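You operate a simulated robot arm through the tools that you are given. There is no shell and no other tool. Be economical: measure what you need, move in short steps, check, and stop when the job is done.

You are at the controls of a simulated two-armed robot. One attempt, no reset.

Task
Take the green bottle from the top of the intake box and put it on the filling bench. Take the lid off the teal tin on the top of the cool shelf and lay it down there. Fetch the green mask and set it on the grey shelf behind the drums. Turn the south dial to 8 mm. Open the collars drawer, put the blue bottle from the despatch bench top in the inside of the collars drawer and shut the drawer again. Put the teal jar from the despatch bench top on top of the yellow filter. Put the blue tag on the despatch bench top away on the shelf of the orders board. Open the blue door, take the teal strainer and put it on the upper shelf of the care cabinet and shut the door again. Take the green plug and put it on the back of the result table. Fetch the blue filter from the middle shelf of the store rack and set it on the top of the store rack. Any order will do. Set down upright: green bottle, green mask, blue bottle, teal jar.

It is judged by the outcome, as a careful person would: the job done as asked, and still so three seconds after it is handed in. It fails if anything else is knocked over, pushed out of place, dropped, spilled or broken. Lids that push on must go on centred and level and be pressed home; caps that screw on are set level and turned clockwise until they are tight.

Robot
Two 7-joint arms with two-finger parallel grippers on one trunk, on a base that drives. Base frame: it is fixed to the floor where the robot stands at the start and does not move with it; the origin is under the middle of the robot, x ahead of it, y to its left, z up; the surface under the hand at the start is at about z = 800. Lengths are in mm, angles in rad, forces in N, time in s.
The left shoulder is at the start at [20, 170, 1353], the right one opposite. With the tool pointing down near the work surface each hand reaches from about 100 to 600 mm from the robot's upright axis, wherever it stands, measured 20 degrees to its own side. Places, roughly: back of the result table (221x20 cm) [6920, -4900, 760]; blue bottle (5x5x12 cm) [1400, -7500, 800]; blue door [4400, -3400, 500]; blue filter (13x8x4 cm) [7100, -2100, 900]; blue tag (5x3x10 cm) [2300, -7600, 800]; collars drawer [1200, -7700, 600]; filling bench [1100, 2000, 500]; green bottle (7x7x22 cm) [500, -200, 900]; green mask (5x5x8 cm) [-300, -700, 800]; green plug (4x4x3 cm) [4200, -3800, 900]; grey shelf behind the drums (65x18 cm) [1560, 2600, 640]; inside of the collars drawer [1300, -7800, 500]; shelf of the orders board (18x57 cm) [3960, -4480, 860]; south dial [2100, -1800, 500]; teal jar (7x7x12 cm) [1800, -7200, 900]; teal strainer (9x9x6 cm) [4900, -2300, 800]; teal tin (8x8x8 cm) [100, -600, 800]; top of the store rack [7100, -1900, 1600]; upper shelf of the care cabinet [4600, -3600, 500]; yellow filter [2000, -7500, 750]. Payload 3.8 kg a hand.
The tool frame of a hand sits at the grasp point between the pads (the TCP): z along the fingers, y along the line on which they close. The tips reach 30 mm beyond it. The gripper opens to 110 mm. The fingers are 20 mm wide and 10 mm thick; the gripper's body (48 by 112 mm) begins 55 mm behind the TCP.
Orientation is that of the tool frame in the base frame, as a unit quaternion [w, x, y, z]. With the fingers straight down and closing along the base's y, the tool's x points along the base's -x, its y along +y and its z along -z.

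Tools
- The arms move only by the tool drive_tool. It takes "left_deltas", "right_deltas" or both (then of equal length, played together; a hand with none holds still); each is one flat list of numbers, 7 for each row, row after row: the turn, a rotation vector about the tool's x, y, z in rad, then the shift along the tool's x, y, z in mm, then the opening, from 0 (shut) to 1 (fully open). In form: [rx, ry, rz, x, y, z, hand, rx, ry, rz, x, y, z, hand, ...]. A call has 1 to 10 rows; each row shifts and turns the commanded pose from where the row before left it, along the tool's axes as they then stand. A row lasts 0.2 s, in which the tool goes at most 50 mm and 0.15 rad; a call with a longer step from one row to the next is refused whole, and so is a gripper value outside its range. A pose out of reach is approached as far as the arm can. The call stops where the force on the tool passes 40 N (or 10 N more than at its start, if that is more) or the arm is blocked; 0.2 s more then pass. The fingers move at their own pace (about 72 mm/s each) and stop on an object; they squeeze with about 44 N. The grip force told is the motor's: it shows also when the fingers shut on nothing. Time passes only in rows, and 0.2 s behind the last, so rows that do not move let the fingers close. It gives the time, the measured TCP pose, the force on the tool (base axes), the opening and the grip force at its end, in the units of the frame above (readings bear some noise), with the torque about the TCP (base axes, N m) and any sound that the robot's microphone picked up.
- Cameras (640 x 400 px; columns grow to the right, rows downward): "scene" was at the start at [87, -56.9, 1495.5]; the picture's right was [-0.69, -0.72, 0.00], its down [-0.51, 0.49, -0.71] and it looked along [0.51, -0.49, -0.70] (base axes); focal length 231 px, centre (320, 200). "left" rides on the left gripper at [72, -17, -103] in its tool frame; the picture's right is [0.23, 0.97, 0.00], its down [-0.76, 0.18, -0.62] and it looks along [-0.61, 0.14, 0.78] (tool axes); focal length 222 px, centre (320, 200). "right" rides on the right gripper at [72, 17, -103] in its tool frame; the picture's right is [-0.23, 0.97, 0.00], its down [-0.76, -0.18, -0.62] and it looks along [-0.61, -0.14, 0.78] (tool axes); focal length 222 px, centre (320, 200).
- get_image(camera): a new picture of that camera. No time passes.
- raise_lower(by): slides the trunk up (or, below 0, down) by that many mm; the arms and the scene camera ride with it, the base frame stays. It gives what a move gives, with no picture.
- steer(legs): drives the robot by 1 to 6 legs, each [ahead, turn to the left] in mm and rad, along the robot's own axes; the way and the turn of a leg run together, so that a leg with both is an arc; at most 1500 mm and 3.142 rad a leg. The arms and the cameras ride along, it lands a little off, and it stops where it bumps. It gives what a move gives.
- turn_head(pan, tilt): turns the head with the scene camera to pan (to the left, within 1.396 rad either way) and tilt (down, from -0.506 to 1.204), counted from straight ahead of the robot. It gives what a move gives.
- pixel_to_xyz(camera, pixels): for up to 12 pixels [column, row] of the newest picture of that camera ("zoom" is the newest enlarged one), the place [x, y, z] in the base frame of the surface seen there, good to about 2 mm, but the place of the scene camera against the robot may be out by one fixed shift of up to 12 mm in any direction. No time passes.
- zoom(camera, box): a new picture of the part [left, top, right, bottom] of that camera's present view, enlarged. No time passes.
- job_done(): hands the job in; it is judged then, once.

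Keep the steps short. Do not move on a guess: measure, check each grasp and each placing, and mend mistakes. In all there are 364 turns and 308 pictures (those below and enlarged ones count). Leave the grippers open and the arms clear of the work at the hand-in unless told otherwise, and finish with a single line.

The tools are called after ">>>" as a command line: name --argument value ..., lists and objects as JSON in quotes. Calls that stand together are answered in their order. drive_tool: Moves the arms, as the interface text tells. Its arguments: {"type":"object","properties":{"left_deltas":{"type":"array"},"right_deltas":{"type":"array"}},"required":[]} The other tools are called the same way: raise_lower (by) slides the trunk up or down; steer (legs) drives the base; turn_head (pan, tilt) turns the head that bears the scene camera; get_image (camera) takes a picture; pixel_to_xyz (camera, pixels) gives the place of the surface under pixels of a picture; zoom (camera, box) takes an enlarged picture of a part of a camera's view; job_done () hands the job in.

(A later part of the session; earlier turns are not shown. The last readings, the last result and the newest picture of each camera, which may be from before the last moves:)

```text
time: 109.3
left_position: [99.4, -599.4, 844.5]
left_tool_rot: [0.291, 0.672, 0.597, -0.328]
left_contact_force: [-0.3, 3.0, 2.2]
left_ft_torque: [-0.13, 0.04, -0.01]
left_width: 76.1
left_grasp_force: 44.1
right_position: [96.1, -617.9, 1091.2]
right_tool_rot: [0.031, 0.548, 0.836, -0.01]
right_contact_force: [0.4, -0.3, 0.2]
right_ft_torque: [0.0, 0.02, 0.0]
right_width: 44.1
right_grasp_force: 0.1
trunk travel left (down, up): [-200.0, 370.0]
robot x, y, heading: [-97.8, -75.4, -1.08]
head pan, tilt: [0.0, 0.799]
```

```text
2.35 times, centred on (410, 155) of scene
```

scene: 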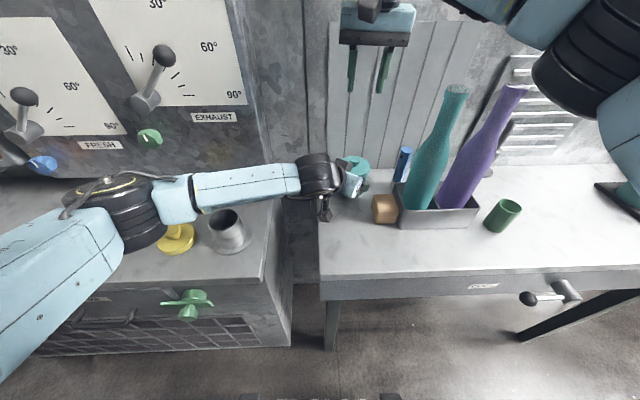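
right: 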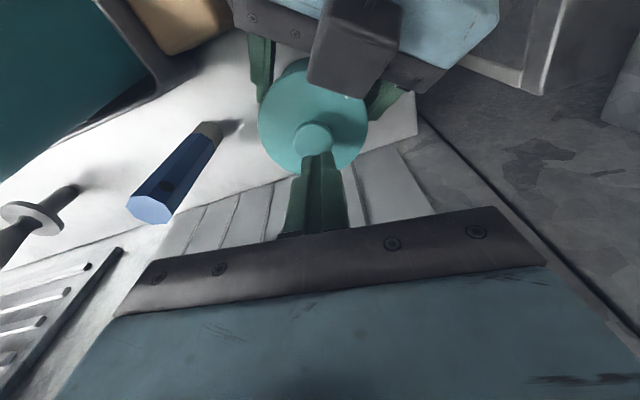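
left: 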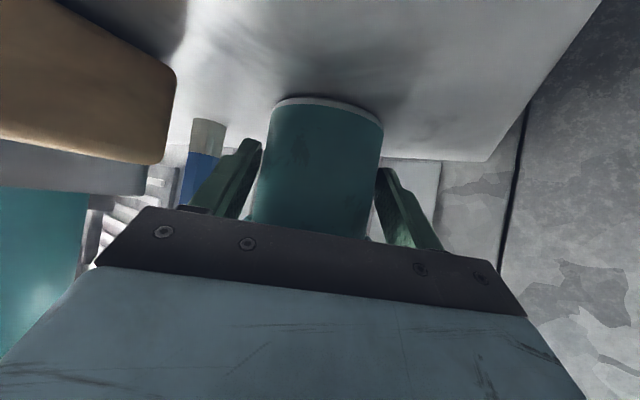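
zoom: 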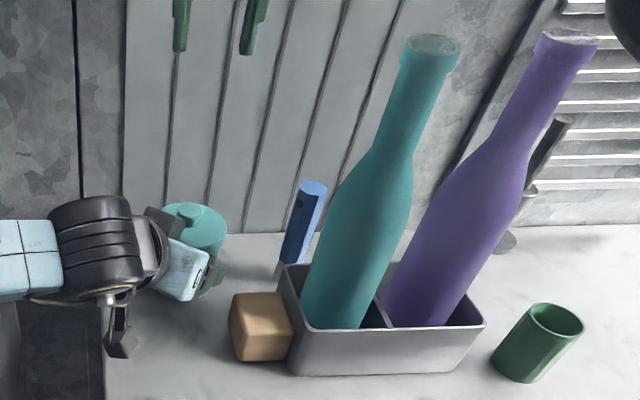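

Nothing has moved; the bottles stand as before. New plan: with the left hand holding the tin upright, lift it and bring it toward the robot into free air, pull the lid off there, then return the tin to its exact place.

>>> drive_tool --left_deltas '[0, 0, 0, -8, 0, -6, 0, 0, 0, 0, -30, 0, -23, 0, 0, 0, 0, -33, 0, -26, 0, 0, 0, 0, 23.2, -5.4, -29.6, 0, 0, 0, 0, 23.2, -5.4, -29.6, 0, 0, 0, 0, 23.2, -5.4, -29.6, 0, 0, 0, 0, 23.2, -5.4, -29.6, 0, 0, 0, 0, 23.2, -5.4, -29.6, 0, 0, 0, 0, 0, 0, 0, 0]'

>>> get_image --camera "scene"

```text
time: 111.3
left_position: [95.3, -413.1, 933.3]
left_tool_rot: [0.291, 0.672, 0.596, -0.329]
left_contact_force: [0.4, -1.1, -3.7]
left_ft_torque: [0.06, 0.01, -0.02]
left_width: 76.0
left_grasp_force: 43.3
right_position: [95.7, -618.0, 1089.4]
right_tool_rot: [0.029, 0.549, 0.835, -0.01]
right_contact_force: [0.1, -0.1, 0.4]
right_ft_torque: [0.05, -0.02, 0.02]
right_width: 44.1
right_grasp_force: 0.1
trunk travel left (down, up): [-200.0, 370.0]
robot x, y, heading: [-95.5, -72.4, -1.078]
head pan, tilt: [0.0, 0.799]
```

```text
244 pictures are left
```

scene: 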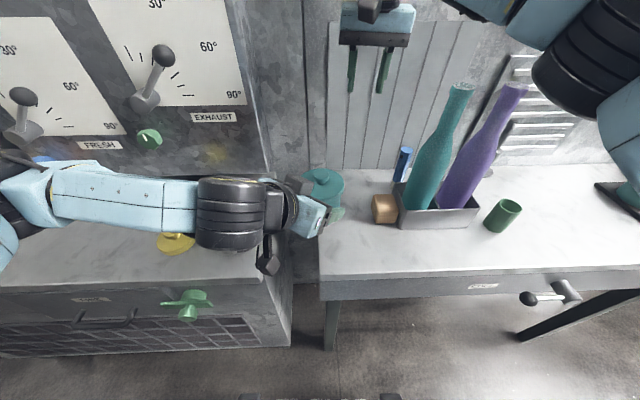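

Tin held in the air, upright. I square the right hand and bring it over the knob near (91,-431).

>>> drive_tool --right_deltas '[0.017, 0.063, 0, 0, 0, 0, 0.4, 0, 0, 0, 34.6, 14, 0, 0.4, 0, 0, 0, 34.6, 14, 0, 0.4, 0, 0, 0, 34.6, 14, 0, 0.4, 0, 0, 0, 34.6, 14, 0, 0.4, 0, 0, 0, 34.6, 14, 0, 0.4, 0, 0, 0, 0, 0, 0, 0.4]'

>>> get_image --camera "right"

>>> get_image --camera "scene"

```text
time: 112.9
left_position: [94.6, -413.9, 932.6]
left_tool_rot: [0.29, 0.673, 0.596, -0.328]
left_contact_force: [-0.1, 0.1, -3.7]
left_ft_torque: [0.08, -0.02, -0.02]
left_width: 76.2
left_grasp_force: 44.5
right_position: [92.8, -433.3, 1088.0]
right_tool_rot: [0.0, 0.549, 0.836, 0.002]
right_contact_force: [-0.6, 0.6, -0.3]
right_ft_torque: [-0.04, 0.02, 0.01]
right_width: 44.1
right_grasp_force: 0.2
trunk travel left (down, up): [-200.0, 370.0]
robot x, y, heading: [-93.6, -73.3, -1.081]
head pan, tilt: [0.0, 0.799]
```

```text
243 pictures are left
```

right: 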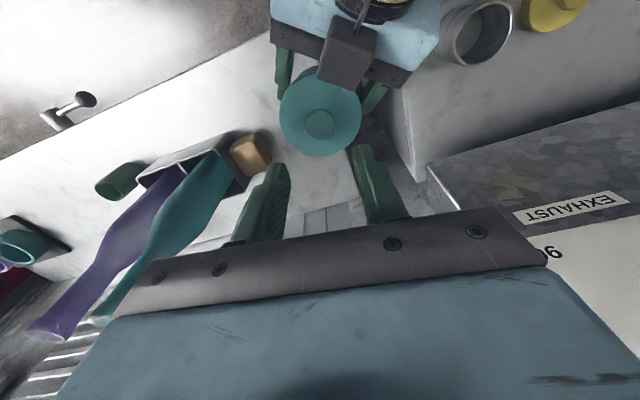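

```text
242 pictures are left
```

scene: 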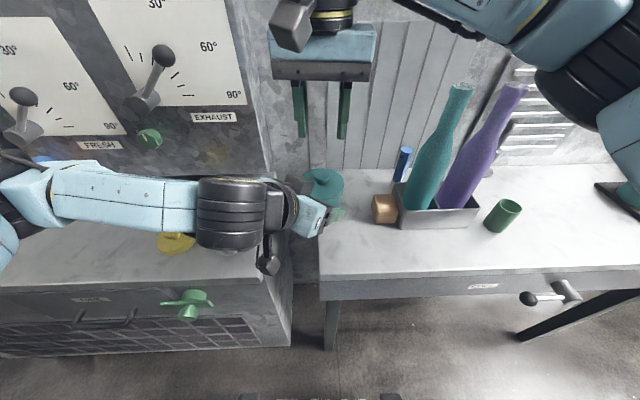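

>>> pixel_to_xyz --camera "right" --pixels '[[320, 123], [313, 123], [327, 123], [320, 115], [320, 131], [300, 110], [345, 140]]'

```text
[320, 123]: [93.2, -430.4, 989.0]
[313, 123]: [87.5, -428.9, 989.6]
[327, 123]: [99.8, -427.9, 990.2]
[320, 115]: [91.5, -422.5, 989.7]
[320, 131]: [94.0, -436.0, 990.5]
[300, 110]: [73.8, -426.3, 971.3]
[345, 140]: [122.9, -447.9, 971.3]
```

Knob centre (93.5,-429.5), top 990, lid level. I centre and descend 84 mm, then close.

>>> drive_tool --right_deltas '[0, 0, 0, 3.2, 2.1, 30, 0.4, 0, 0, 0, 0, 0, 30, 0.4, 0, 0, 0, 0, 0, 20, 0.4, 0, 0, 0, 0, 0, 4, 0.4, 0, 0, 0, 0, 0, 0, 0.4]'

>>> get_image --camera "right"

```text
time: 114.1
left_position: [95.4, -413.0, 933.3]
left_tool_rot: [0.291, 0.672, 0.596, -0.328]
left_contact_force: [-0.2, 0.3, -2.9]
left_ft_torque: [0.04, -0.03, 0.0]
left_width: 76.1
left_grasp_force: 43.9
right_position: [94.4, -429.3, 1004.2]
right_tool_rot: [-0.001, 0.549, 0.836, 0.003]
right_contact_force: [0.5, -0.1, -0.9]
right_ft_torque: [0.0, 0.01, -0.01]
right_width: 43.9
right_grasp_force: 0.1
trunk travel left (down, up): [-200.0, 370.0]
robot x, y, heading: [-94.7, -73.4, -1.082]
head pan, tilt: [0.0, 0.799]
```

```text
241 pictures are left
```

right: 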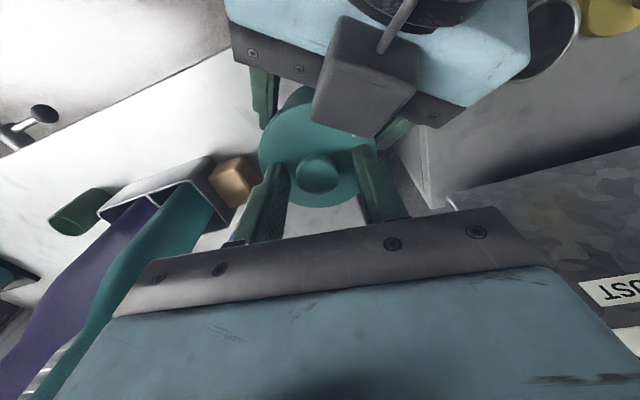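

Knob between the fingers and nothing touching. Close, then pull up in small steps.

>>> drive_tool --right_deltas '[0, 0, 0, 0, 0, 0, 0, 0, 0, 0, 0, 0, 0, 0, 0, 0, 0, 0, 0, -2, 0, 0, 0, 0, 0, 0, -3, 0, 0, 0, 0, 0, 0, -3, 0, 0, 0, 0, 0, 0, -4, 0]'

>>> get_image --camera "right"

```text
time: 115.5
left_position: [95.4, -413.6, 933.3]
left_tool_rot: [0.291, 0.672, 0.596, -0.328]
left_contact_force: [-0.3, -0.3, -2.6]
left_ft_torque: [0.06, -0.02, -0.03]
left_width: 76.1
left_grasp_force: 44.2
right_position: [93.5, -429.5, 1017.3]
right_tool_rot: [0.0, 0.549, 0.836, 0.002]
right_contact_force: [-0.3, 0.2, -1.0]
right_ft_torque: [-0.04, -0.04, -0.02]
right_width: 24.7
right_grasp_force: 43.7
trunk travel left (down, up): [-200.0, 370.0]
robot x, y, heading: [-96.9, -75.7, -1.084]
head pan, tilt: [0.0, 0.799]
heard: snap
```

```text
240 pictures are left
```

right: 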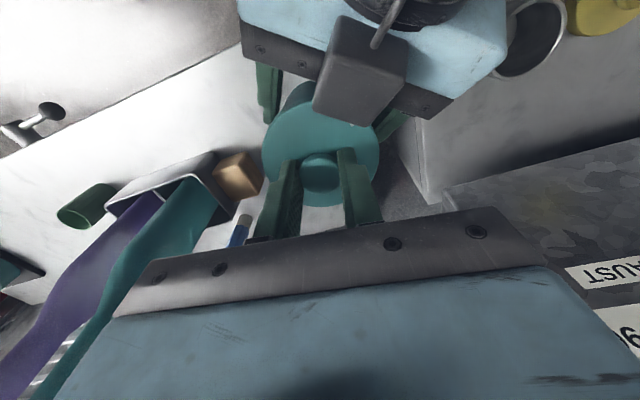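

A snap: the lid is off (1 N in the right hand). I raise the lid clear and bring the tin back to its place with the left hand.

>>> drive_tool --right_deltas '[0, 0, 0, 0, 0, -40, 0, 0, 0, 0, 0, 0, -40, 0, 0, 0, 0, 0, 0, -30, 0]'

>>> drive_tool --left_deltas '[0, 0, 0, -23.2, 5.4, 29.6, 0, 0, 0, 0, -23.2, 5.4, 29.6, 0, 0, 0, 0, -23.2, 5.4, 29.6, 0, 0, 0, 0, -23.2, 5.4, 29.6, 0, 0, 0, 0, -23.2, 5.4, 29.6, 0, 0, 0, 0, 33, 0, 26, 0, 0, 0, 0, 30, 0, 23, 0, 0, 0, 0, 6.4, 0, 4.8, 0]'

>>> get_image --camera "right"

>>> get_image --camera "left"

```text
time: 116.3
left_position: [95.1, -412.3, 933.3]
left_tool_rot: [0.291, 0.672, 0.597, -0.328]
left_contact_force: [-1.2, 0.5, -0.6]
left_ft_torque: [0.08, -0.01, 0.03]
left_width: 75.9
left_grasp_force: 44.2
right_position: [91.1, -429.2, 1129.5]
right_tool_rot: [0.0, 0.549, 0.836, 0.001]
right_contact_force: [0.5, -1.0, 0.0]
right_ft_torque: [-0.01, -0.03, 0.01]
right_width: 24.8
right_grasp_force: 44.2
trunk travel left (down, up): [-200.0, 370.0]
robot x, y, heading: [-96.2, -77.9, -1.077]
head pan, tilt: [0.0, 0.799]
```

```text
time: 118.1
left_position: [100.5, -600.5, 847.7]
left_tool_rot: [0.29, 0.672, 0.597, -0.328]
left_contact_force: [0.4, 0.1, -3.3]
left_ft_torque: [0.02, -0.02, 0.0]
left_width: 75.7
left_grasp_force: 44.0
right_position: [90.5, -429.7, 1128.5]
right_tool_rot: [-0.001, 0.549, 0.836, 0.002]
right_contact_force: [0.3, 0.1, 0.0]
right_ft_torque: [0.02, 0.03, 0.02]
right_width: 24.9
right_grasp_force: 43.5
trunk travel left (down, up): [-200.0, 370.0]
robot x, y, heading: [-96.8, -74.2, -1.077]
head pan, tilt: [0.0, 0.799]
```

```text
239 pictures are left
```

right: 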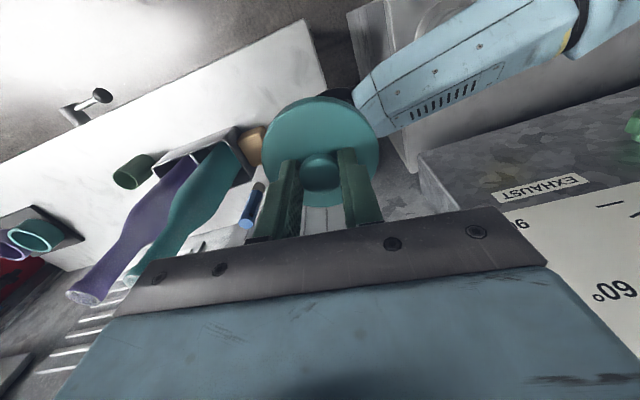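

```text
238 pictures are left
```

left: 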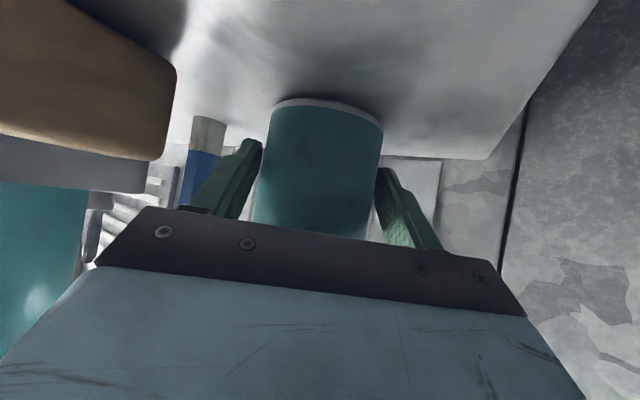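

Tin just above the table (847.7 against 844.5). I lower the last 3 mm in small steps.

>>> drive_tool --left_deltas '[0, 0, 0, 0.8, 0, 0.6, 0, 0, 0, 0, 0.8, 0, 0.6, 0, 0, 0, 0, 0.8, 0, 0.6, 0]'

```text
time: 118.9
left_position: [99.8, -600.2, 844.4]
left_tool_rot: [0.292, 0.672, 0.596, -0.328]
left_contact_force: [-1.3, 0.6, -1.4]
left_ft_torque: [-0.02, -0.01, 0.04]
left_width: 75.9
left_grasp_force: 43.8
right_position: [91.8, -429.0, 1128.0]
right_tool_rot: [-0.001, 0.549, 0.836, 0.0]
right_contact_force: [-0.5, -0.7, 0.0]
right_ft_torque: [0.01, 0.0, 0.01]
right_width: 24.9
right_grasp_force: 44.1
trunk travel left (down, up): [-200.0, 370.0]
robot x, y, heading: [-97.6, -73.5, -1.079]
head pan, tilt: [0.0, 0.799]
```

On the table. I open the left hand and back it out along its fingers.

>>> drive_tool --left_deltas '[0, 0, 0, 0, 0, 0, 0.9, 0, 0, 0, 0, 0, 0, 0.9, 0, 0, 0, 0, 0, -20, 0.9, 0, 0, 0, 0, 0, -40, 0.9, 0, 0, 0, 0, 0, -45, 0.9, 0, 0, 0, 0, 0, -45, 0.9, 0, 0, 0, 0, 20, -40, 0.9, 0, 0, 0, -30, 20, -25, 0.9, 0, 0, 0, -30, 20, -25, 0.9, 0, 0, 0, -30, 20, -25, 0.9]'

>>> get_image --camera "scene"

```text
time: 121.1
left_position: [197.0, -459.1, 1080.9]
left_tool_rot: [0.291, 0.672, 0.595, -0.33]
left_contact_force: [0.0, -0.4, 0.0]
left_ft_torque: [0.02, 0.04, -0.04]
left_width: 98.9
left_grasp_force: 0.0
right_position: [91.0, -429.2, 1127.8]
right_tool_rot: [-0.001, 0.548, 0.836, 0.001]
right_contact_force: [-0.9, -1.0, 0.0]
right_ft_torque: [0.02, 0.03, 0.03]
right_width: 24.7
right_grasp_force: 43.7
trunk travel left (down, up): [-200.0, 370.0]
robot x, y, heading: [-101.5, -74.1, -1.074]
head pan, tilt: [0.0, 0.799]
```

```text
237 pictures are left
```

scene: 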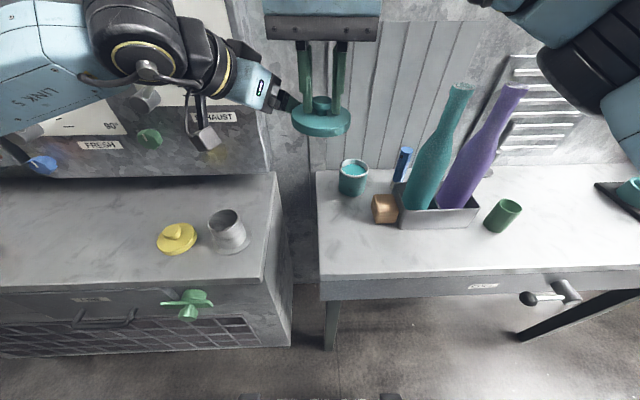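

The open tin is back in place. I move the left hand away, raise the trunk again, and measure a free spot for the lid at about (348,235).

>>> pixel_to_xyz --camera "scene" --pixels '[[350, 235], [345, 250], [340, 225], [322, 230], [322, 262], [372, 250], [353, 175], [353, 165], [320, 132], [380, 222], [390, 255]]'

>>> drive_tool --left_deltas '[0, 0, 0, 28, 14.6, -35.8, 0.9, 0, 0, 0, 28, 14.6, -35.8, 0.9, 0, 0, 0, 28, 14.6, -35.8, 0.9]'

>>> raise_lower --by 250

```text
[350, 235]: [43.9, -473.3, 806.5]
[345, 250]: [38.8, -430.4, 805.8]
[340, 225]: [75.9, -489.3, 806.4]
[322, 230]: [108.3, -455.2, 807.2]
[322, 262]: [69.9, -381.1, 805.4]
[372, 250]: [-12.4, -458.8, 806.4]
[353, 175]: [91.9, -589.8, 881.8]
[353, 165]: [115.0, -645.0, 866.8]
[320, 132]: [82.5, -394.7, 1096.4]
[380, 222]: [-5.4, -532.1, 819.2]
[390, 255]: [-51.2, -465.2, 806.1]
```

```text
time: 121.9
left_position: [256.0, -323.0, 1075.5]
left_tool_rot: [0.291, 0.673, 0.596, -0.328]
left_contact_force: [0.1, 1.2, -0.9]
left_ft_torque: [0.02, 0.0, 0.0]
left_width: 98.7
left_grasp_force: 0.1
right_position: [90.8, -428.2, 1129.8]
right_tool_rot: [-0.001, 0.549, 0.836, 0.001]
right_contact_force: [-0.3, -0.2, 0.3]
right_ft_torque: [0.01, 0.01, 0.0]
right_width: 24.9
right_grasp_force: 43.8
trunk travel left (down, up): [-200.0, 370.0]
robot x, y, heading: [-95.4, -75.1, -1.077]
head pan, tilt: [0.0, 0.799]
```

```text
time: 124.4
left_position: [255.7, -325.7, 1326.0]
left_tool_rot: [0.291, 0.672, 0.597, -0.328]
left_contact_force: [-0.1, -0.4, -1.0]
left_ft_torque: [0.0, 0.03, -0.01]
left_width: 99.0
left_grasp_force: 0.1
right_position: [91.1, -429.9, 1378.3]
right_tool_rot: [-0.001, 0.549, 0.836, 0.002]
right_contact_force: [-0.3, 0.5, -0.3]
right_ft_torque: [0.0, 0.03, 0.01]
right_width: 25.2
right_grasp_force: 44.4
trunk travel left (down, up): [-450.0, 120.0]
robot x, y, heading: [-98.5, -76.7, -1.083]
head pan, tilt: [0.0, 0.799]
```

>>> drive_tool --right_deltas '[0, 0, 0, -7, -31, 0, 0, 0, 0, 0, -7, -31, 0, 0, 0, 0, 0, 0, 0, 50, 0, 0, 0, 0, 0, 0, 50, 0, 0, 0, 0, 0, 0, 50, 0, 0, 0, 0, 0, 0, 50, 0, 0, 0, 0, 0, 0, 50, 0, 0, 0, 0, 0, 0, 50, 0, 0, 0, 0, 0, 0, 50, 0, 0, 0, 0, 0, 0, 50, 0]'

>>> get_image --camera "scene"

```text
time: 126.6
left_position: [257.3, -327.0, 1325.7]
left_tool_rot: [0.291, 0.672, 0.596, -0.328]
left_contact_force: [1.0, 0.1, 0.1]
left_ft_torque: [0.02, 0.03, -0.01]
left_width: 99.1
left_grasp_force: 0.0
right_position: [42.6, -469.5, 980.7]
right_tool_rot: [0.0, 0.549, 0.836, 0.0]
right_contact_force: [-0.4, -0.5, -0.3]
right_ft_torque: [-0.02, -0.01, -0.02]
right_width: 24.9
right_grasp_force: 44.0
trunk travel left (down, up): [-450.0, 120.0]
robot x, y, heading: [-94.0, -72.8, -1.081]
head pan, tilt: [0.0, 0.799]
```

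```text
236 pictures are left
```

scene: 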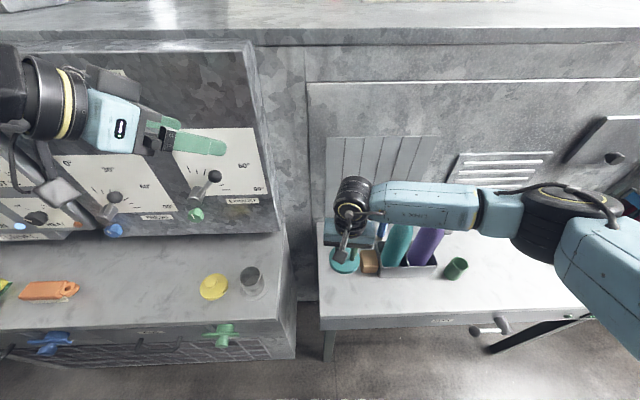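

>>> pixel_to_xyz --camera "scene" --pixels '[[390, 215], [430, 220], [470, 222], [430, 195], [510, 225]]'

>>> get_image --camera "right"

```text
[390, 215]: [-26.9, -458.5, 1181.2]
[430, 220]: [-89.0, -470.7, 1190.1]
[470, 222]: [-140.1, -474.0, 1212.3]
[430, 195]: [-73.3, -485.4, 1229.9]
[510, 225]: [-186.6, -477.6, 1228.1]
```

```text
235 pictures are left
```

right: 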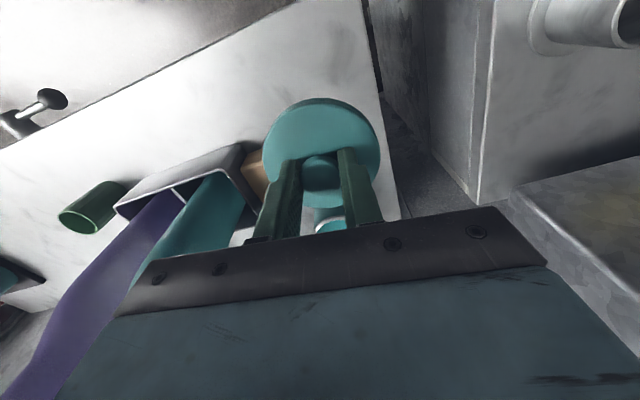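

The forearm runs in front of the bottles (its edge y≈-525, bottle necks y<-560), so there is room. I lower the lid toward the shelf.

>>> drive_tool --right_deltas '[0, 0, 0, 0, 0, 40, 0, 0, 0, 0, 0, 0, 40, 0, 0, 0, 0, 0, 0, 30, 0, 0, 0, 0, 0, 0, 5, 0]'

>>> get_image --camera "scene"

```text
time: 127.6
left_position: [256.7, -325.9, 1326.0]
left_tool_rot: [0.291, 0.673, 0.596, -0.328]
left_contact_force: [0.7, -0.2, -0.2]
left_ft_torque: [-0.01, -0.02, -0.01]
left_width: 98.9
left_grasp_force: 0.0
right_position: [39.8, -465.6, 864.7]
right_tool_rot: [-0.001, 0.548, 0.836, 0.001]
right_contact_force: [0.5, 0.2, -0.3]
right_ft_torque: [-0.02, -0.02, -0.04]
right_width: 25.1
right_grasp_force: 43.9
trunk travel left (down, up): [-450.0, 120.0]
robot x, y, heading: [-98.0, -77.2, -1.074]
head pan, tilt: [0.0, 0.799]
```

```text
234 pictures are left
```

scene: 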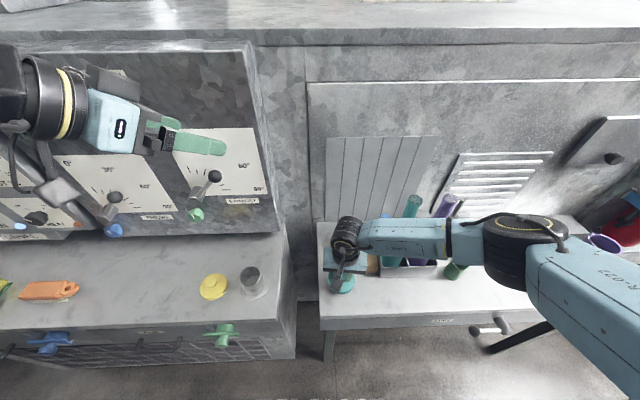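

Clear. I lower on in 2–3 mm steps to touch.

>>> drive_tool --right_deltas '[0, 0, 0, 0, 0, 4, 0, 0, 0, 0, 0, 0, 3, 0, 0, 0, 0, 0, 0, 3, 0, 0, 0, 0, 0, 0, 2, 0]'

>>> get_image --camera "right"

```text
time: 128.6
left_position: [256.9, -324.7, 1325.3]
left_tool_rot: [0.291, 0.673, 0.596, -0.328]
left_contact_force: [0.1, 0.6, -0.5]
left_ft_torque: [0.0, 0.04, 0.01]
left_width: 99.1
left_grasp_force: 0.0
right_position: [38.7, -465.4, 852.0]
right_tool_rot: [-0.002, 0.549, 0.835, 0.001]
right_contact_force: [0.1, 0.5, -0.4]
right_ft_torque: [-0.01, 0.02, 0.02]
right_width: 24.9
right_grasp_force: 44.1
trunk travel left (down, up): [-450.0, 120.0]
robot x, y, heading: [-95.8, -73.6, -1.077]
head pan, tilt: [0.0, 0.799]
```

```text
233 pictures are left
```

right: 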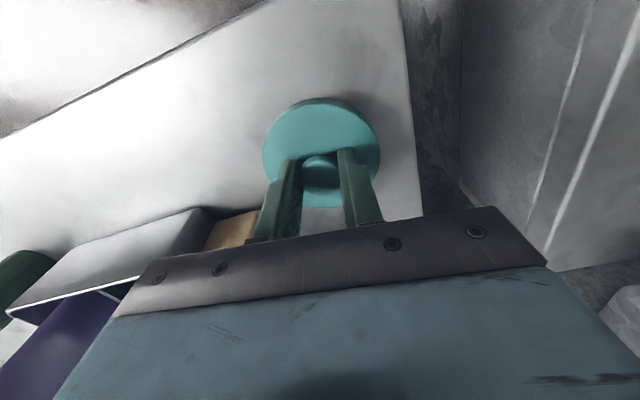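

>>> drive_tool --right_deltas '[0, 0, 0, 0, 0, 2, 0, 0, 0, 0, 0, 0, 2, 0, 0, 0, 0, 0, 0, 2, 0, 0, 0, 0, 0, 0, 0, 0]'

```text
time: 129.6
left_position: [256.3, -326.0, 1325.9]
left_tool_rot: [0.292, 0.672, 0.596, -0.328]
left_contact_force: [0.5, -0.1, 0.2]
left_ft_torque: [0.01, 0.0, 0.0]
left_width: 99.1
left_grasp_force: 0.0
right_position: [38.8, -465.7, 844.3]
right_tool_rot: [0.0, 0.549, 0.836, 0.0]
right_contact_force: [0.3, -0.1, -0.6]
right_ft_torque: [-0.01, -0.02, 0.0]
right_width: 25.1
right_grasp_force: 43.9
trunk travel left (down, up): [-450.0, 120.0]
robot x, y, heading: [-92.6, -77.1, -1.078]
head pan, tilt: [0.0, 0.799]
```

>>> drive_tool --right_deltas '[0, 0, 0, 0, 0, 2, 0, 0, 0, 0, 0, 0, 2, 0, 0, 0, 0, 0, 0, 2, 0, 0, 0, 0, 0, 0, 1.5, 0]'

>>> get_image --camera "right"

```text
time: 130.6
left_position: [256.0, -326.3, 1326.2]
left_tool_rot: [0.29, 0.673, 0.596, -0.328]
left_contact_force: [1.2, -0.2, -0.1]
left_ft_torque: [-0.01, 0.01, 0.0]
left_width: 99.0
left_grasp_force: 0.1
right_position: [39.6, -466.0, 838.2]
right_tool_rot: [-0.001, 0.549, 0.836, 0.0]
right_contact_force: [-0.5, -0.1, 2.7]
right_ft_torque: [-0.09, 0.08, -0.01]
right_width: 25.1
right_grasp_force: 43.4
trunk travel left (down, up): [-450.0, 120.0]
robot x, y, heading: [-99.8, -76.4, -1.078]
head pan, tilt: [0.0, 0.799]
```

```text
232 pictures are left
```

right: 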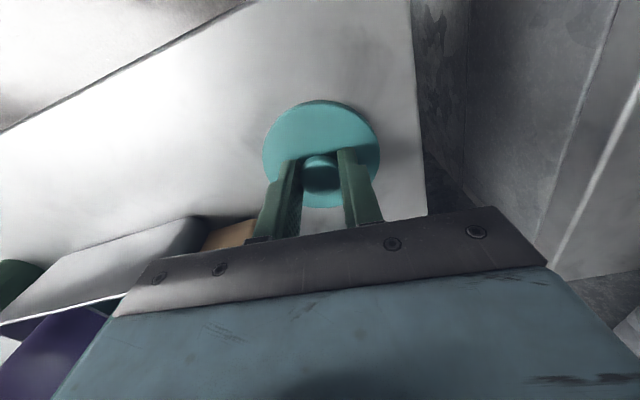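

The lid rests on the shelf (2.7 N). I open and rise, and straighten the left hand meanwhile.

>>> drive_tool --right_deltas '[0, 0, 0, 0, 0, 0, 0.45, 0, 0, 0, 0, 0, -1, 0.45, 0, 0, 0, 0, 0, -20, 0.45, 0, 0, 0, 0, 0, -50, 0.45, 0, 0, 0, 0, 0, -50, 0.45, 0, 0, 0, 0, 0, -50, 0.45, 0, 0, 0, 0, 0, -50, 0.45, 0, 0, 0, 0, 0, -50, 0.45, 0, 0, 0, 0, 0, -50, 0.45, 0, 0, 0, 0, 0, -50, 0.45]' --left_deltas '[0, 0.1296, 0, 0, 0, 0, 1, 0, 0.1296, 0, 0, 0, 0, 1, 0, 0.1296, 0, 0, 0, 0, 1, 0, 0.1296, 0, 0, 0, 0, 1, 0, 0.1296, 0, 0, 0, 0, 1, 0, 0.1296, 0, 0, 0, 0, 1, 0, 0.1296, 0, 0, 0, 0, 1, 0, 0, -0.13, 0, 0, 0, 1, 0, 0, -0.13, 0, 0, 0, 1, 0, 0, -0.13, 0, 0, 0, 1]'

>>> get_image --camera "scene"

```text
time: 132.8
left_position: [255.7, -324.6, 1326.2]
left_tool_rot: [0.0, 0.605, 0.797, -0.001]
left_contact_force: [-0.5, 0.0, -0.2]
left_ft_torque: [-0.01, -0.01, 0.02]
left_width: 110.2
left_grasp_force: 0.1
right_position: [38.3, -462.0, 1208.6]
right_tool_rot: [-0.001, 0.549, 0.836, 0.001]
right_contact_force: [0.4, -0.1, 0.7]
right_ft_torque: [0.02, 0.01, 0.01]
right_width: 49.5
right_grasp_force: 0.1
trunk travel left (down, up): [-450.0, 120.0]
robot x, y, heading: [-98.0, -73.4, -1.079]
head pan, tilt: [0.0, 0.799]
```

```text
231 pictures are left
```

scene: 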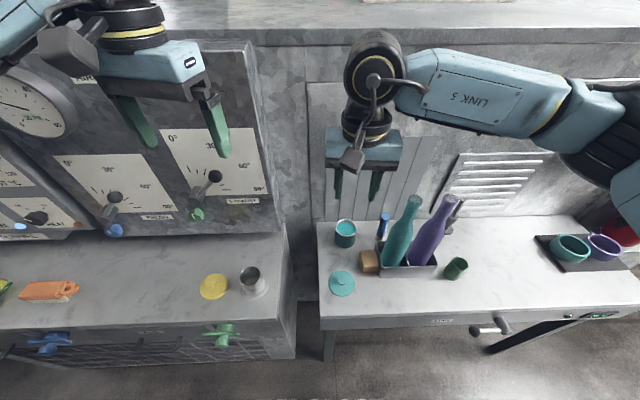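

Lid and tin are fine. Now the mask: I shift back to the right to the earlier stand.

>>> steer --legs '[[0, -1.571], [250, 0], [0, 1.6]]'

>>> get_image --camera "scene"

```text
time: 142.4
left_position: [33.0, -440.3, 1326.9]
left_tool_rot: [0.001, 0.608, 0.794, 0.001]
left_contact_force: [0.7, 0.2, 1.1]
left_ft_torque: [0.03, 0.02, -0.01]
left_width: 109.9
left_grasp_force: 0.0
right_position: [-185.2, -577.8, 1209.1]
right_tool_rot: [0.001, 0.552, 0.834, 0.001]
right_contact_force: [-0.3, 0.1, -0.7]
right_ft_torque: [0.0, 0.0, -0.01]
right_width: 49.3
right_grasp_force: 0.0
trunk travel left (down, up): [-450.0, 120.0]
robot x, y, heading: [-318.9, -185.8, -1.083]
head pan, tilt: [0.0, 0.799]
```

```text
230 pictures are left
```

scene: 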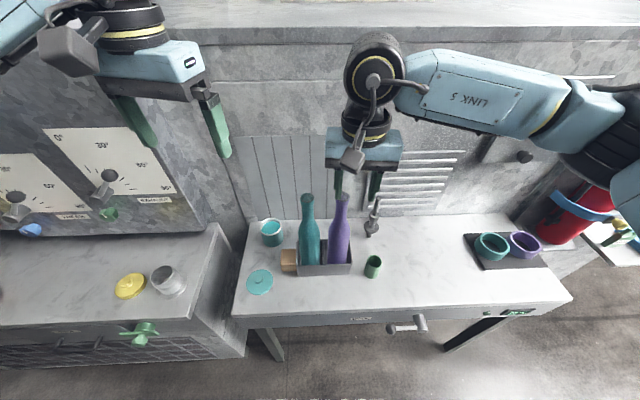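

>>> drive_tool --right_deltas '[0, 0, 0, -14.6, -32.3, 30, 0.8, 0, 0, 0, -14.6, -32.3, 30, 0.8, 0, 0, 0, -14.6, -32.3, 30, 0.8, 0, 0, 0, 0, 0, 45, 0.8]'

>>> get_image --camera "right"

>>> zoom --camera "right" --box '[220, 30, 420, 155]'

>>> pixel_to_xyz --camera "zoom" --pixels '[[320, 250], [320, 200], [300, 220], [340, 220], [320, 300], [280, 250], [360, 250]]'

```text
time: 143.4
left_position: [32.2, -440.1, 1326.1]
left_tool_rot: [-0.001, 0.607, 0.794, 0.0]
left_contact_force: [-0.7, -0.1, 0.2]
left_ft_torque: [-0.02, 0.02, 0.03]
left_width: 109.8
left_grasp_force: 0.0
right_position: [-258.8, -654.1, 1073.5]
right_tool_rot: [-0.001, 0.55, 0.835, 0.001]
right_contact_force: [0.3, -0.3, 0.5]
right_ft_torque: [0.01, 0.01, -0.01]
right_width: 88.2
right_grasp_force: 0.1
trunk travel left (down, up): [-450.0, 120.0]
robot x, y, heading: [-316.5, -187.5, -1.079]
head pan, tilt: [0.0, 0.799]
```

```text
229 pictures are left
```

right: 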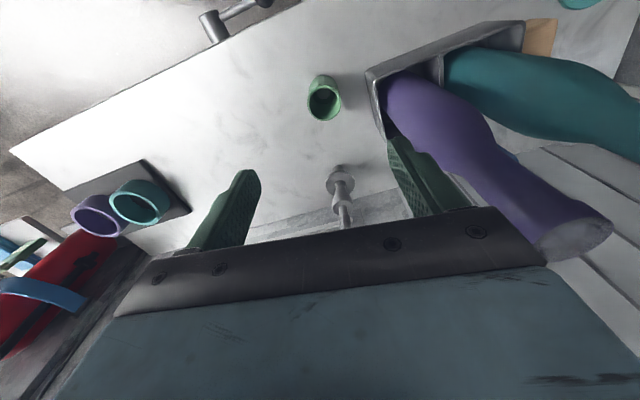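

```text
3.20 times, centred on (320, 92) of right
```

zoom: 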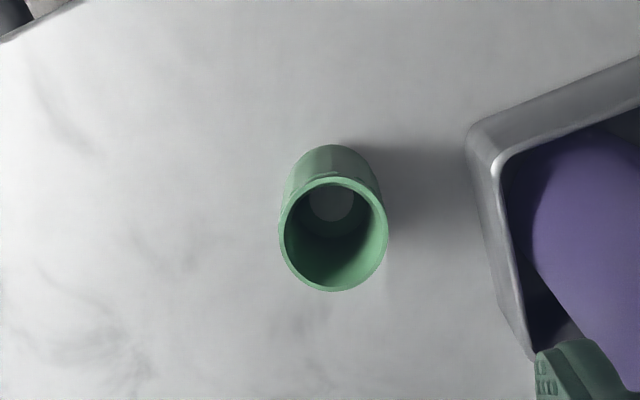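

```text
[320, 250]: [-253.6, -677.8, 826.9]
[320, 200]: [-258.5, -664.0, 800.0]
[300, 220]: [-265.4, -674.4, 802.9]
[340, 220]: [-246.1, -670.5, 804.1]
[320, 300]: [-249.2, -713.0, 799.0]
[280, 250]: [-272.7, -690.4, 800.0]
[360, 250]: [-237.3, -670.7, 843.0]
```

>>> pixel_to_xyz --camera "zoom" --pixels '[[333, 289], [335, 181], [282, 235], [385, 235], [335, 183], [333, 287], [335, 160]]'

```text
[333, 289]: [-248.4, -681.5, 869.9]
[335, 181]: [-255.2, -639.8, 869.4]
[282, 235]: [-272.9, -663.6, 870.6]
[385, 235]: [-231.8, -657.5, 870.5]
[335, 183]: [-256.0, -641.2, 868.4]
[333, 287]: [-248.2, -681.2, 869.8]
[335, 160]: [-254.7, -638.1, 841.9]
```

Rim centre (-252,-661), z 870, about 43 mm across. I centre, narrow the opening to 66 mm, and go down to z 840.

>>> drive_tool --right_deltas '[0, 0, 0, -8.7, 3.7, 30, 0.6, 0, 0, 0, 0, 0, 50, 0.6, 0, 0, 0, 0, 0, 50, 0.6, 0, 0, 0, 0, 0, 50, 0.6, 0, 0, 0, 0, 0, 40, 0.6, 0, 0, 0, 0, 0, 14, 0.6, 0, 0, 0, 0, 0, 0, 0.6]'

>>> get_image --camera "right"

```text
time: 145.0
left_position: [31.6, -440.5, 1326.4]
left_tool_rot: [0.0, 0.608, 0.794, 0.0]
left_contact_force: [-0.3, -0.3, -0.1]
left_ft_torque: [-0.01, 0.01, -0.03]
left_width: 110.0
left_grasp_force: 0.1
right_position: [-251.6, -660.0, 840.5]
right_tool_rot: [-0.001, 0.551, 0.835, 0.001]
right_contact_force: [-0.2, 0.5, 0.0]
right_ft_torque: [0.01, 0.01, 0.0]
right_width: 66.3
right_grasp_force: 0.1
trunk travel left (down, up): [-450.0, 120.0]
robot x, y, heading: [-319.4, -189.1, -1.084]
head pan, tilt: [0.0, 0.799]
```

```text
227 pictures are left
```

right: 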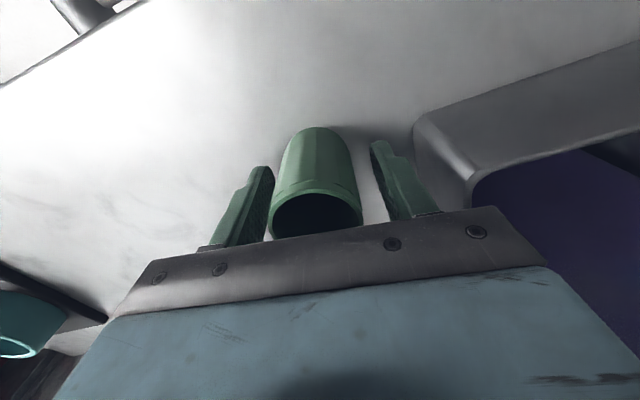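

The cup sits between the pads. Close and lift.

>>> drive_tool --right_deltas '[0, 0, 0, 0, 0, 0, 0, 0, 0, 0, 0, 0, 0, 0, 0, 0, 0, 0, 0, 0, 0, 0, 0, 0, 0, 0, -20, 0, 0, 0, 0, 0, 0, -50, 0, 0, 0, 0, 0, 0, -50, 0, 0, 0, 0, 0, 0, -50, 0, 0, 0, 0, 0, 0, -50, 0, 0, 0, 0, 20, 20, -40, 0, 0, 0, 0, 30, 20, -30, 0]'

>>> get_image --camera "right"

```text
time: 147.2
left_position: [33.1, -440.4, 1327.8]
left_tool_rot: [0.0, 0.607, 0.795, 0.0]
left_contact_force: [0.2, -0.4, 0.1]
left_ft_torque: [-0.01, 0.02, 0.01]
left_width: 110.2
left_grasp_force: 0.0
right_position: [-233.2, -599.5, 1130.1]
right_tool_rot: [-0.001, 0.551, 0.834, 0.0]
right_contact_force: [-0.3, 0.0, -0.2]
right_ft_torque: [-0.02, 0.0, 0.0]
right_width: 43.5
right_grasp_force: 44.1
trunk travel left (down, up): [-450.0, 120.0]
robot x, y, heading: [-320.2, -185.1, -1.092]
head pan, tilt: [0.0, 0.799]
```

```text
226 pictures are left
```

right: 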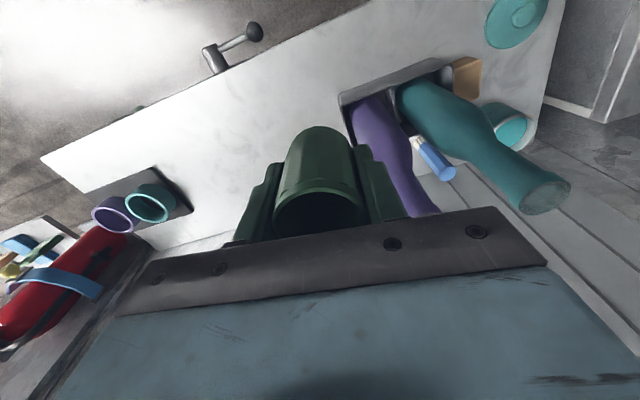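

The mask is held (43.5 mm); its base is 40.5 mm below the TCP. I drive up the corridor toward the drums and look at the shelf from nearby.

>>> steer --legs '[[0, 1.728], [1490, 0], [1490, 0]]'

>>> turn_head --pan 0.8 --tilt 0.6

>>> get_image --camera "scene"

```text
time: 165.8
left_position: [2257.6, 2019.2, 1327.1]
left_tool_rot: [0.0, -0.215, 0.977, 0.0]
left_contact_force: [-0.3, 0.2, 0.4]
left_ft_torque: [0.03, 0.01, 0.0]
left_width: 110.1
left_grasp_force: 0.0
right_position: [2459.9, 1784.8, 1129.2]
right_tool_rot: [-0.001, -0.282, 0.959, 0.001]
right_contact_force: [0.0, 0.0, -0.3]
right_ft_torque: [0.01, 0.0, -0.01]
right_width: 43.5
right_grasp_force: 43.8
trunk travel left (down, up): [-450.0, 120.0]
robot x, y, heading: [2065.6, 1625.4, 0.658]
head pan, tilt: [0.0, 0.799]
```

```text
time: 167.0
left_position: [2257.0, 2020.3, 1327.2]
left_tool_rot: [0.0, -0.215, 0.977, 0.0]
left_contact_force: [0.7, 0.2, 0.2]
left_ft_torque: [-0.01, 0.02, -0.02]
left_width: 110.0
left_grasp_force: 0.0
right_position: [2459.6, 1785.2, 1129.1]
right_tool_rot: [-0.001, -0.282, 0.959, 0.0]
right_contact_force: [0.1, -0.2, -0.2]
right_ft_torque: [0.01, -0.03, 0.01]
right_width: 43.4
right_grasp_force: 44.0
trunk travel left (down, up): [-450.0, 120.0]
robot x, y, heading: [2065.9, 1631.9, 0.656]
head pan, tilt: [0.799, 0.6]
```

```text
225 pictures are left
```

scene: 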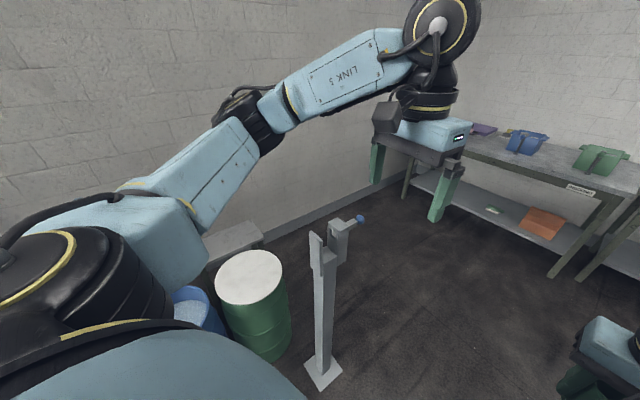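

>>> pixel_to_xyz --camera "scene" --pixels '[[323, 370], [325, 250], [360, 220], [250, 275], [280, 285], [262, 355], [240, 230], [258, 240], [400, 300], [300, 225], [275, 240], [320, 290]]'

```text
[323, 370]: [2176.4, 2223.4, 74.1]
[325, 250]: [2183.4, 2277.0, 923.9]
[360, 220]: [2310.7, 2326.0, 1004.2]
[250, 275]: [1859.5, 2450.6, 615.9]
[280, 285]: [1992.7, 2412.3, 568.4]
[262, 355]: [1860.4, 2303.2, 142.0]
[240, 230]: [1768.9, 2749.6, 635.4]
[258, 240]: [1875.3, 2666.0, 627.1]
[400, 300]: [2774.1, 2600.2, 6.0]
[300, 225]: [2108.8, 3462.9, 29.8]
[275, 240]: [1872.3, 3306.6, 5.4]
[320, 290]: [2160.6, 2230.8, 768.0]
```

The post stands at (2175,2230); the right end of the grey shelf is free beyond the green drum. I drive round the post and come up to the shelf's right end.

>>> steer --legs '[[0, -0.098], [889, 0], [0, 1.722], [963, 0], [0, 1.403]]'

>>> turn_head --pan -0.2 --tilt 0.9

>>> get_image --camera "scene"

```text
time: 184.3
left_position: [1988.5, 2581.5, 1327.4]
left_tool_rot: [0.0, 0.995, 0.097, 0.0]
left_contact_force: [0.0, 0.0, -0.6]
left_ft_torque: [0.01, 0.0, 0.01]
left_width: 109.9
left_grasp_force: 0.0
right_position: [1847.0, 2857.4, 1128.2]
right_tool_rot: [0.001, 0.986, 0.167, 0.001]
right_contact_force: [0.3, 0.9, -0.5]
right_ft_torque: [0.0, -0.03, 0.01]
right_width: 43.4
right_grasp_force: 44.2
trunk travel left (down, up): [-450.0, 120.0]
robot x, y, heading: [2267.2, 2912.7, -2.719]
head pan, tilt: [0.799, 0.6]
```

```text
time: 185.6
left_position: [1989.3, 2581.2, 1326.7]
left_tool_rot: [0.0, 0.995, 0.098, 0.001]
left_contact_force: [0.1, -0.6, -0.4]
left_ft_torque: [0.0, 0.0, -0.04]
left_width: 109.8
left_grasp_force: 0.0
right_position: [1846.3, 2857.1, 1129.8]
right_tool_rot: [0.0, 0.986, 0.166, 0.001]
right_contact_force: [-0.4, -0.1, -0.9]
right_ft_torque: [0.03, 0.01, 0.02]
right_width: 43.1
right_grasp_force: 44.2
trunk travel left (down, up): [-450.0, 120.0]
robot x, y, heading: [2265.9, 2916.4, -2.719]
head pan, tilt: [-0.201, 0.901]
```

```text
224 pictures are left
```

scene: 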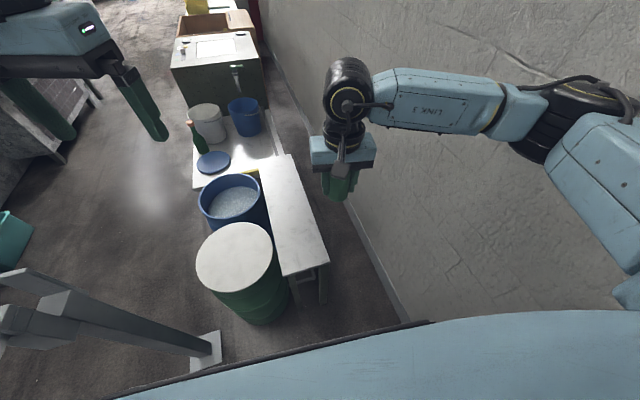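

>>> pixel_to_xyz --camera "scene" --pixels '[[303, 240], [285, 272], [325, 262], [290, 235], [312, 235], [295, 200], [268, 165]]'

```text
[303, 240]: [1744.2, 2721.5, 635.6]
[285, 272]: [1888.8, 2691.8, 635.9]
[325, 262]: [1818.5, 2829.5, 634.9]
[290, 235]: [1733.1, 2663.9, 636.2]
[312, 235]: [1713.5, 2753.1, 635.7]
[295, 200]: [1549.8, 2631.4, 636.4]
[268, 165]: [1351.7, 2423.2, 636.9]
```

Shelf end is free; I'll set the mask at (1776,2714). I move over it, then lower the trunk 300 mm.

>>> drive_tool --right_deltas '[0, 0, 0, -28.3, 28, 0, 0, 0, 0, 0, -28.3, 28, 0, 0, 0, 0, 0, -28.3, 28, 0, 0, 0, 0, 0, -28.3, 28, 0, 0]'

>>> raise_lower --by -300

>>> get_image --camera "scene"

>>> get_image --camera "right"

```text
time: 186.6
left_position: [1989.0, 2579.9, 1326.5]
left_tool_rot: [-0.001, 0.995, 0.099, 0.0]
left_contact_force: [0.6, 0.5, 0.2]
left_ft_torque: [0.02, -0.01, 0.03]
left_width: 109.9
left_grasp_force: 0.0
right_position: [1779.0, 2711.0, 1129.8]
right_tool_rot: [0.0, 0.986, 0.167, 0.002]
right_contact_force: [-0.1, -0.2, -0.8]
right_ft_torque: [0.0, 0.02, 0.02]
right_width: 43.3
right_grasp_force: 44.3
trunk travel left (down, up): [-450.0, 120.0]
robot x, y, heading: [2264.8, 2915.0, -2.724]
head pan, tilt: [-0.201, 0.901]
```

```text
time: 189.6
left_position: [1987.6, 2582.0, 1025.8]
left_tool_rot: [0.0, 0.995, 0.097, 0.0]
left_contact_force: [-0.3, -0.3, -0.2]
left_ft_torque: [0.01, 0.03, 0.0]
left_width: 110.4
left_grasp_force: 0.0
right_position: [1779.5, 2712.3, 828.8]
right_tool_rot: [0.001, 0.986, 0.167, 0.001]
right_contact_force: [0.2, -1.0, -0.6]
right_ft_torque: [0.0, 0.0, -0.01]
right_width: 43.2
right_grasp_force: 44.2
trunk travel left (down, up): [-150.0, 420.0]
robot x, y, heading: [2264.5, 2913.9, -2.72]
head pan, tilt: [-0.201, 0.901]
```

```text
223 pictures are left
```

scene: 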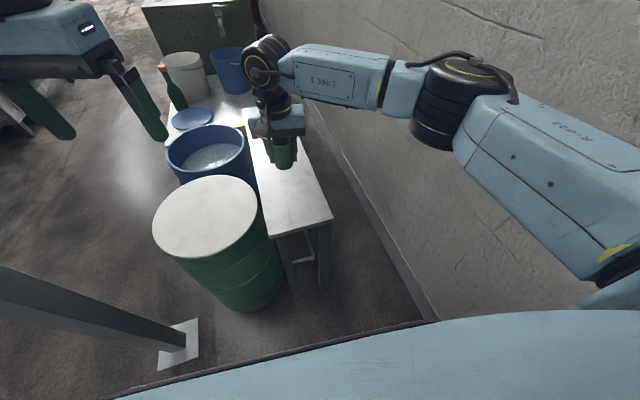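

```text
222 pictures are left
```

right: 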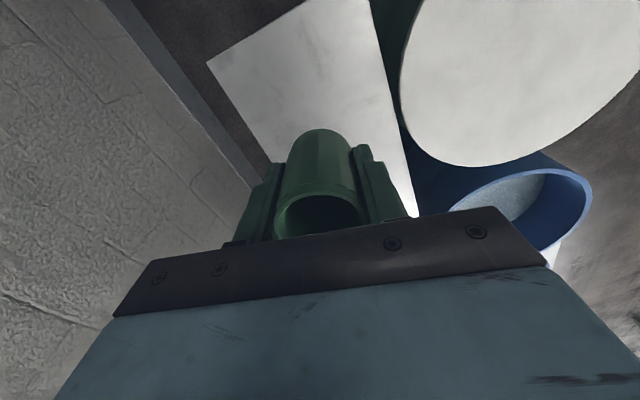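

The landing point (320,98) lies in the middle of the shelf. Down, slowly at the end.

>>> drive_tool --right_deltas '[0, 0, 0, 0, 0, 45, 0, 0, 0, 0, 0, 0, 45, 0, 0, 0, 0, 0, 0, 45, 0, 0, 0, 0, 0, 0, 16, 0, 0, 0, 0, 0, 0, 3, 0, 0, 0, 0, 0, 0, 2, 0]'

```text
time: 191.0
left_position: [1989.3, 2580.3, 1026.3]
left_tool_rot: [0.0, 0.995, 0.099, -0.001]
left_contact_force: [0.1, 0.5, 0.0]
left_ft_torque: [0.01, 0.0, 0.01]
left_width: 110.2
left_grasp_force: 0.0
right_position: [1778.1, 2711.4, 673.1]
right_tool_rot: [0.001, 0.986, 0.167, 0.001]
right_contact_force: [-0.1, 0.6, -0.3]
right_ft_torque: [0.01, -0.05, -0.04]
right_width: 43.3
right_grasp_force: 44.1
trunk travel left (down, up): [-150.0, 420.0]
robot x, y, heading: [2265.4, 2914.6, -2.72]
head pan, tilt: [-0.201, 0.901]
```

>>> drive_tool --right_deltas '[0, 0, 0, 0, 0, 1.5, 0, 0, 0, 0, 0, 0, 1.5, 0, 0, 0, 0, 0, 0, 0, 0]'

```text
time: 191.8
left_position: [1989.3, 2581.6, 1026.6]
left_tool_rot: [0.0, 0.995, 0.098, 0.0]
left_contact_force: [-0.2, 0.2, -0.8]
left_ft_torque: [-0.02, 0.0, -0.01]
left_width: 109.7
left_grasp_force: 0.2
right_position: [1778.3, 2710.5, 670.8]
right_tool_rot: [0.0, 0.986, 0.167, 0.0]
right_contact_force: [1.0, 2.5, 10.0]
right_ft_torque: [0.18, 0.04, 0.02]
right_width: 43.3
right_grasp_force: 44.4
trunk travel left (down, up): [-150.0, 420.0]
robot x, y, heading: [2262.2, 2913.5, -2.724]
head pan, tilt: [-0.201, 0.901]
```

Contact (10 N). Release and rise.

>>> drive_tool --right_deltas '[0, 0, 0, 0, 0, -1, 0.7, 0, 0, 0, 0, 0, 0, 0.7, 0, 0, 0, 0, 0, -20, 0.7, 0, 0, 0, 0, 0, -45, 0.7, 0, 0, 0, 0, 0, -45, 0.7, 0, 0, 0, 0, 0, -45, 0.7]'

>>> get_image --camera "right"

>>> raise_lower --by 300

>>> get_image --camera "scene"

```text
time: 193.2
left_position: [1988.6, 2582.3, 1026.6]
left_tool_rot: [0.0, 0.995, 0.097, 0.0]
left_contact_force: [-0.4, -0.2, -1.5]
left_ft_torque: [-0.01, 0.01, 0.0]
left_width: 110.0
left_grasp_force: 0.1
right_position: [1778.9, 2710.8, 825.0]
right_tool_rot: [-0.001, 0.986, 0.166, 0.002]
right_contact_force: [-0.4, 0.0, 0.6]
right_ft_torque: [0.05, -0.01, 0.02]
right_width: 76.8
right_grasp_force: 0.0
trunk travel left (down, up): [-150.0, 420.0]
robot x, y, heading: [2263.7, 2917.9, -2.727]
head pan, tilt: [-0.201, 0.901]
```

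```text
221 pictures are left
```

right: 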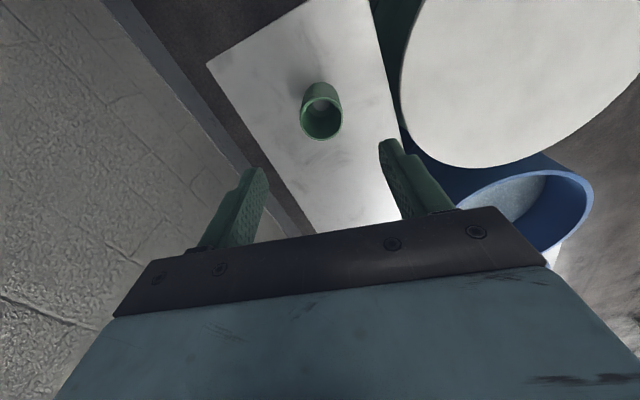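

```text
time: 196.2
left_position: [1988.9, 2581.9, 1326.2]
left_tool_rot: [0.0, 0.995, 0.097, 0.0]
left_contact_force: [-0.3, -0.3, 0.3]
left_ft_torque: [-0.02, -0.01, -0.05]
left_width: 110.1
left_grasp_force: 0.1
right_position: [1779.5, 2711.7, 1125.8]
right_tool_rot: [0.002, 0.986, 0.166, 0.001]
right_contact_force: [-0.6, -0.4, 0.0]
right_ft_torque: [0.02, 0.0, -0.01]
right_width: 77.2
right_grasp_force: 0.1
trunk travel left (down, up): [-450.0, 120.0]
robot x, y, heading: [2266.9, 2915.3, -2.724]
head pan, tilt: [-0.201, 0.901]
```

```text
220 pictures are left
```

scene: 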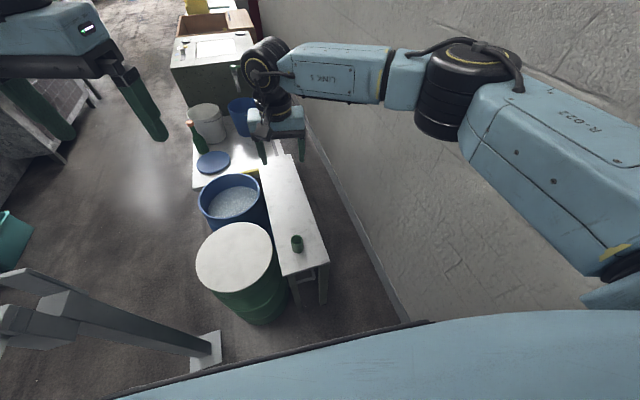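

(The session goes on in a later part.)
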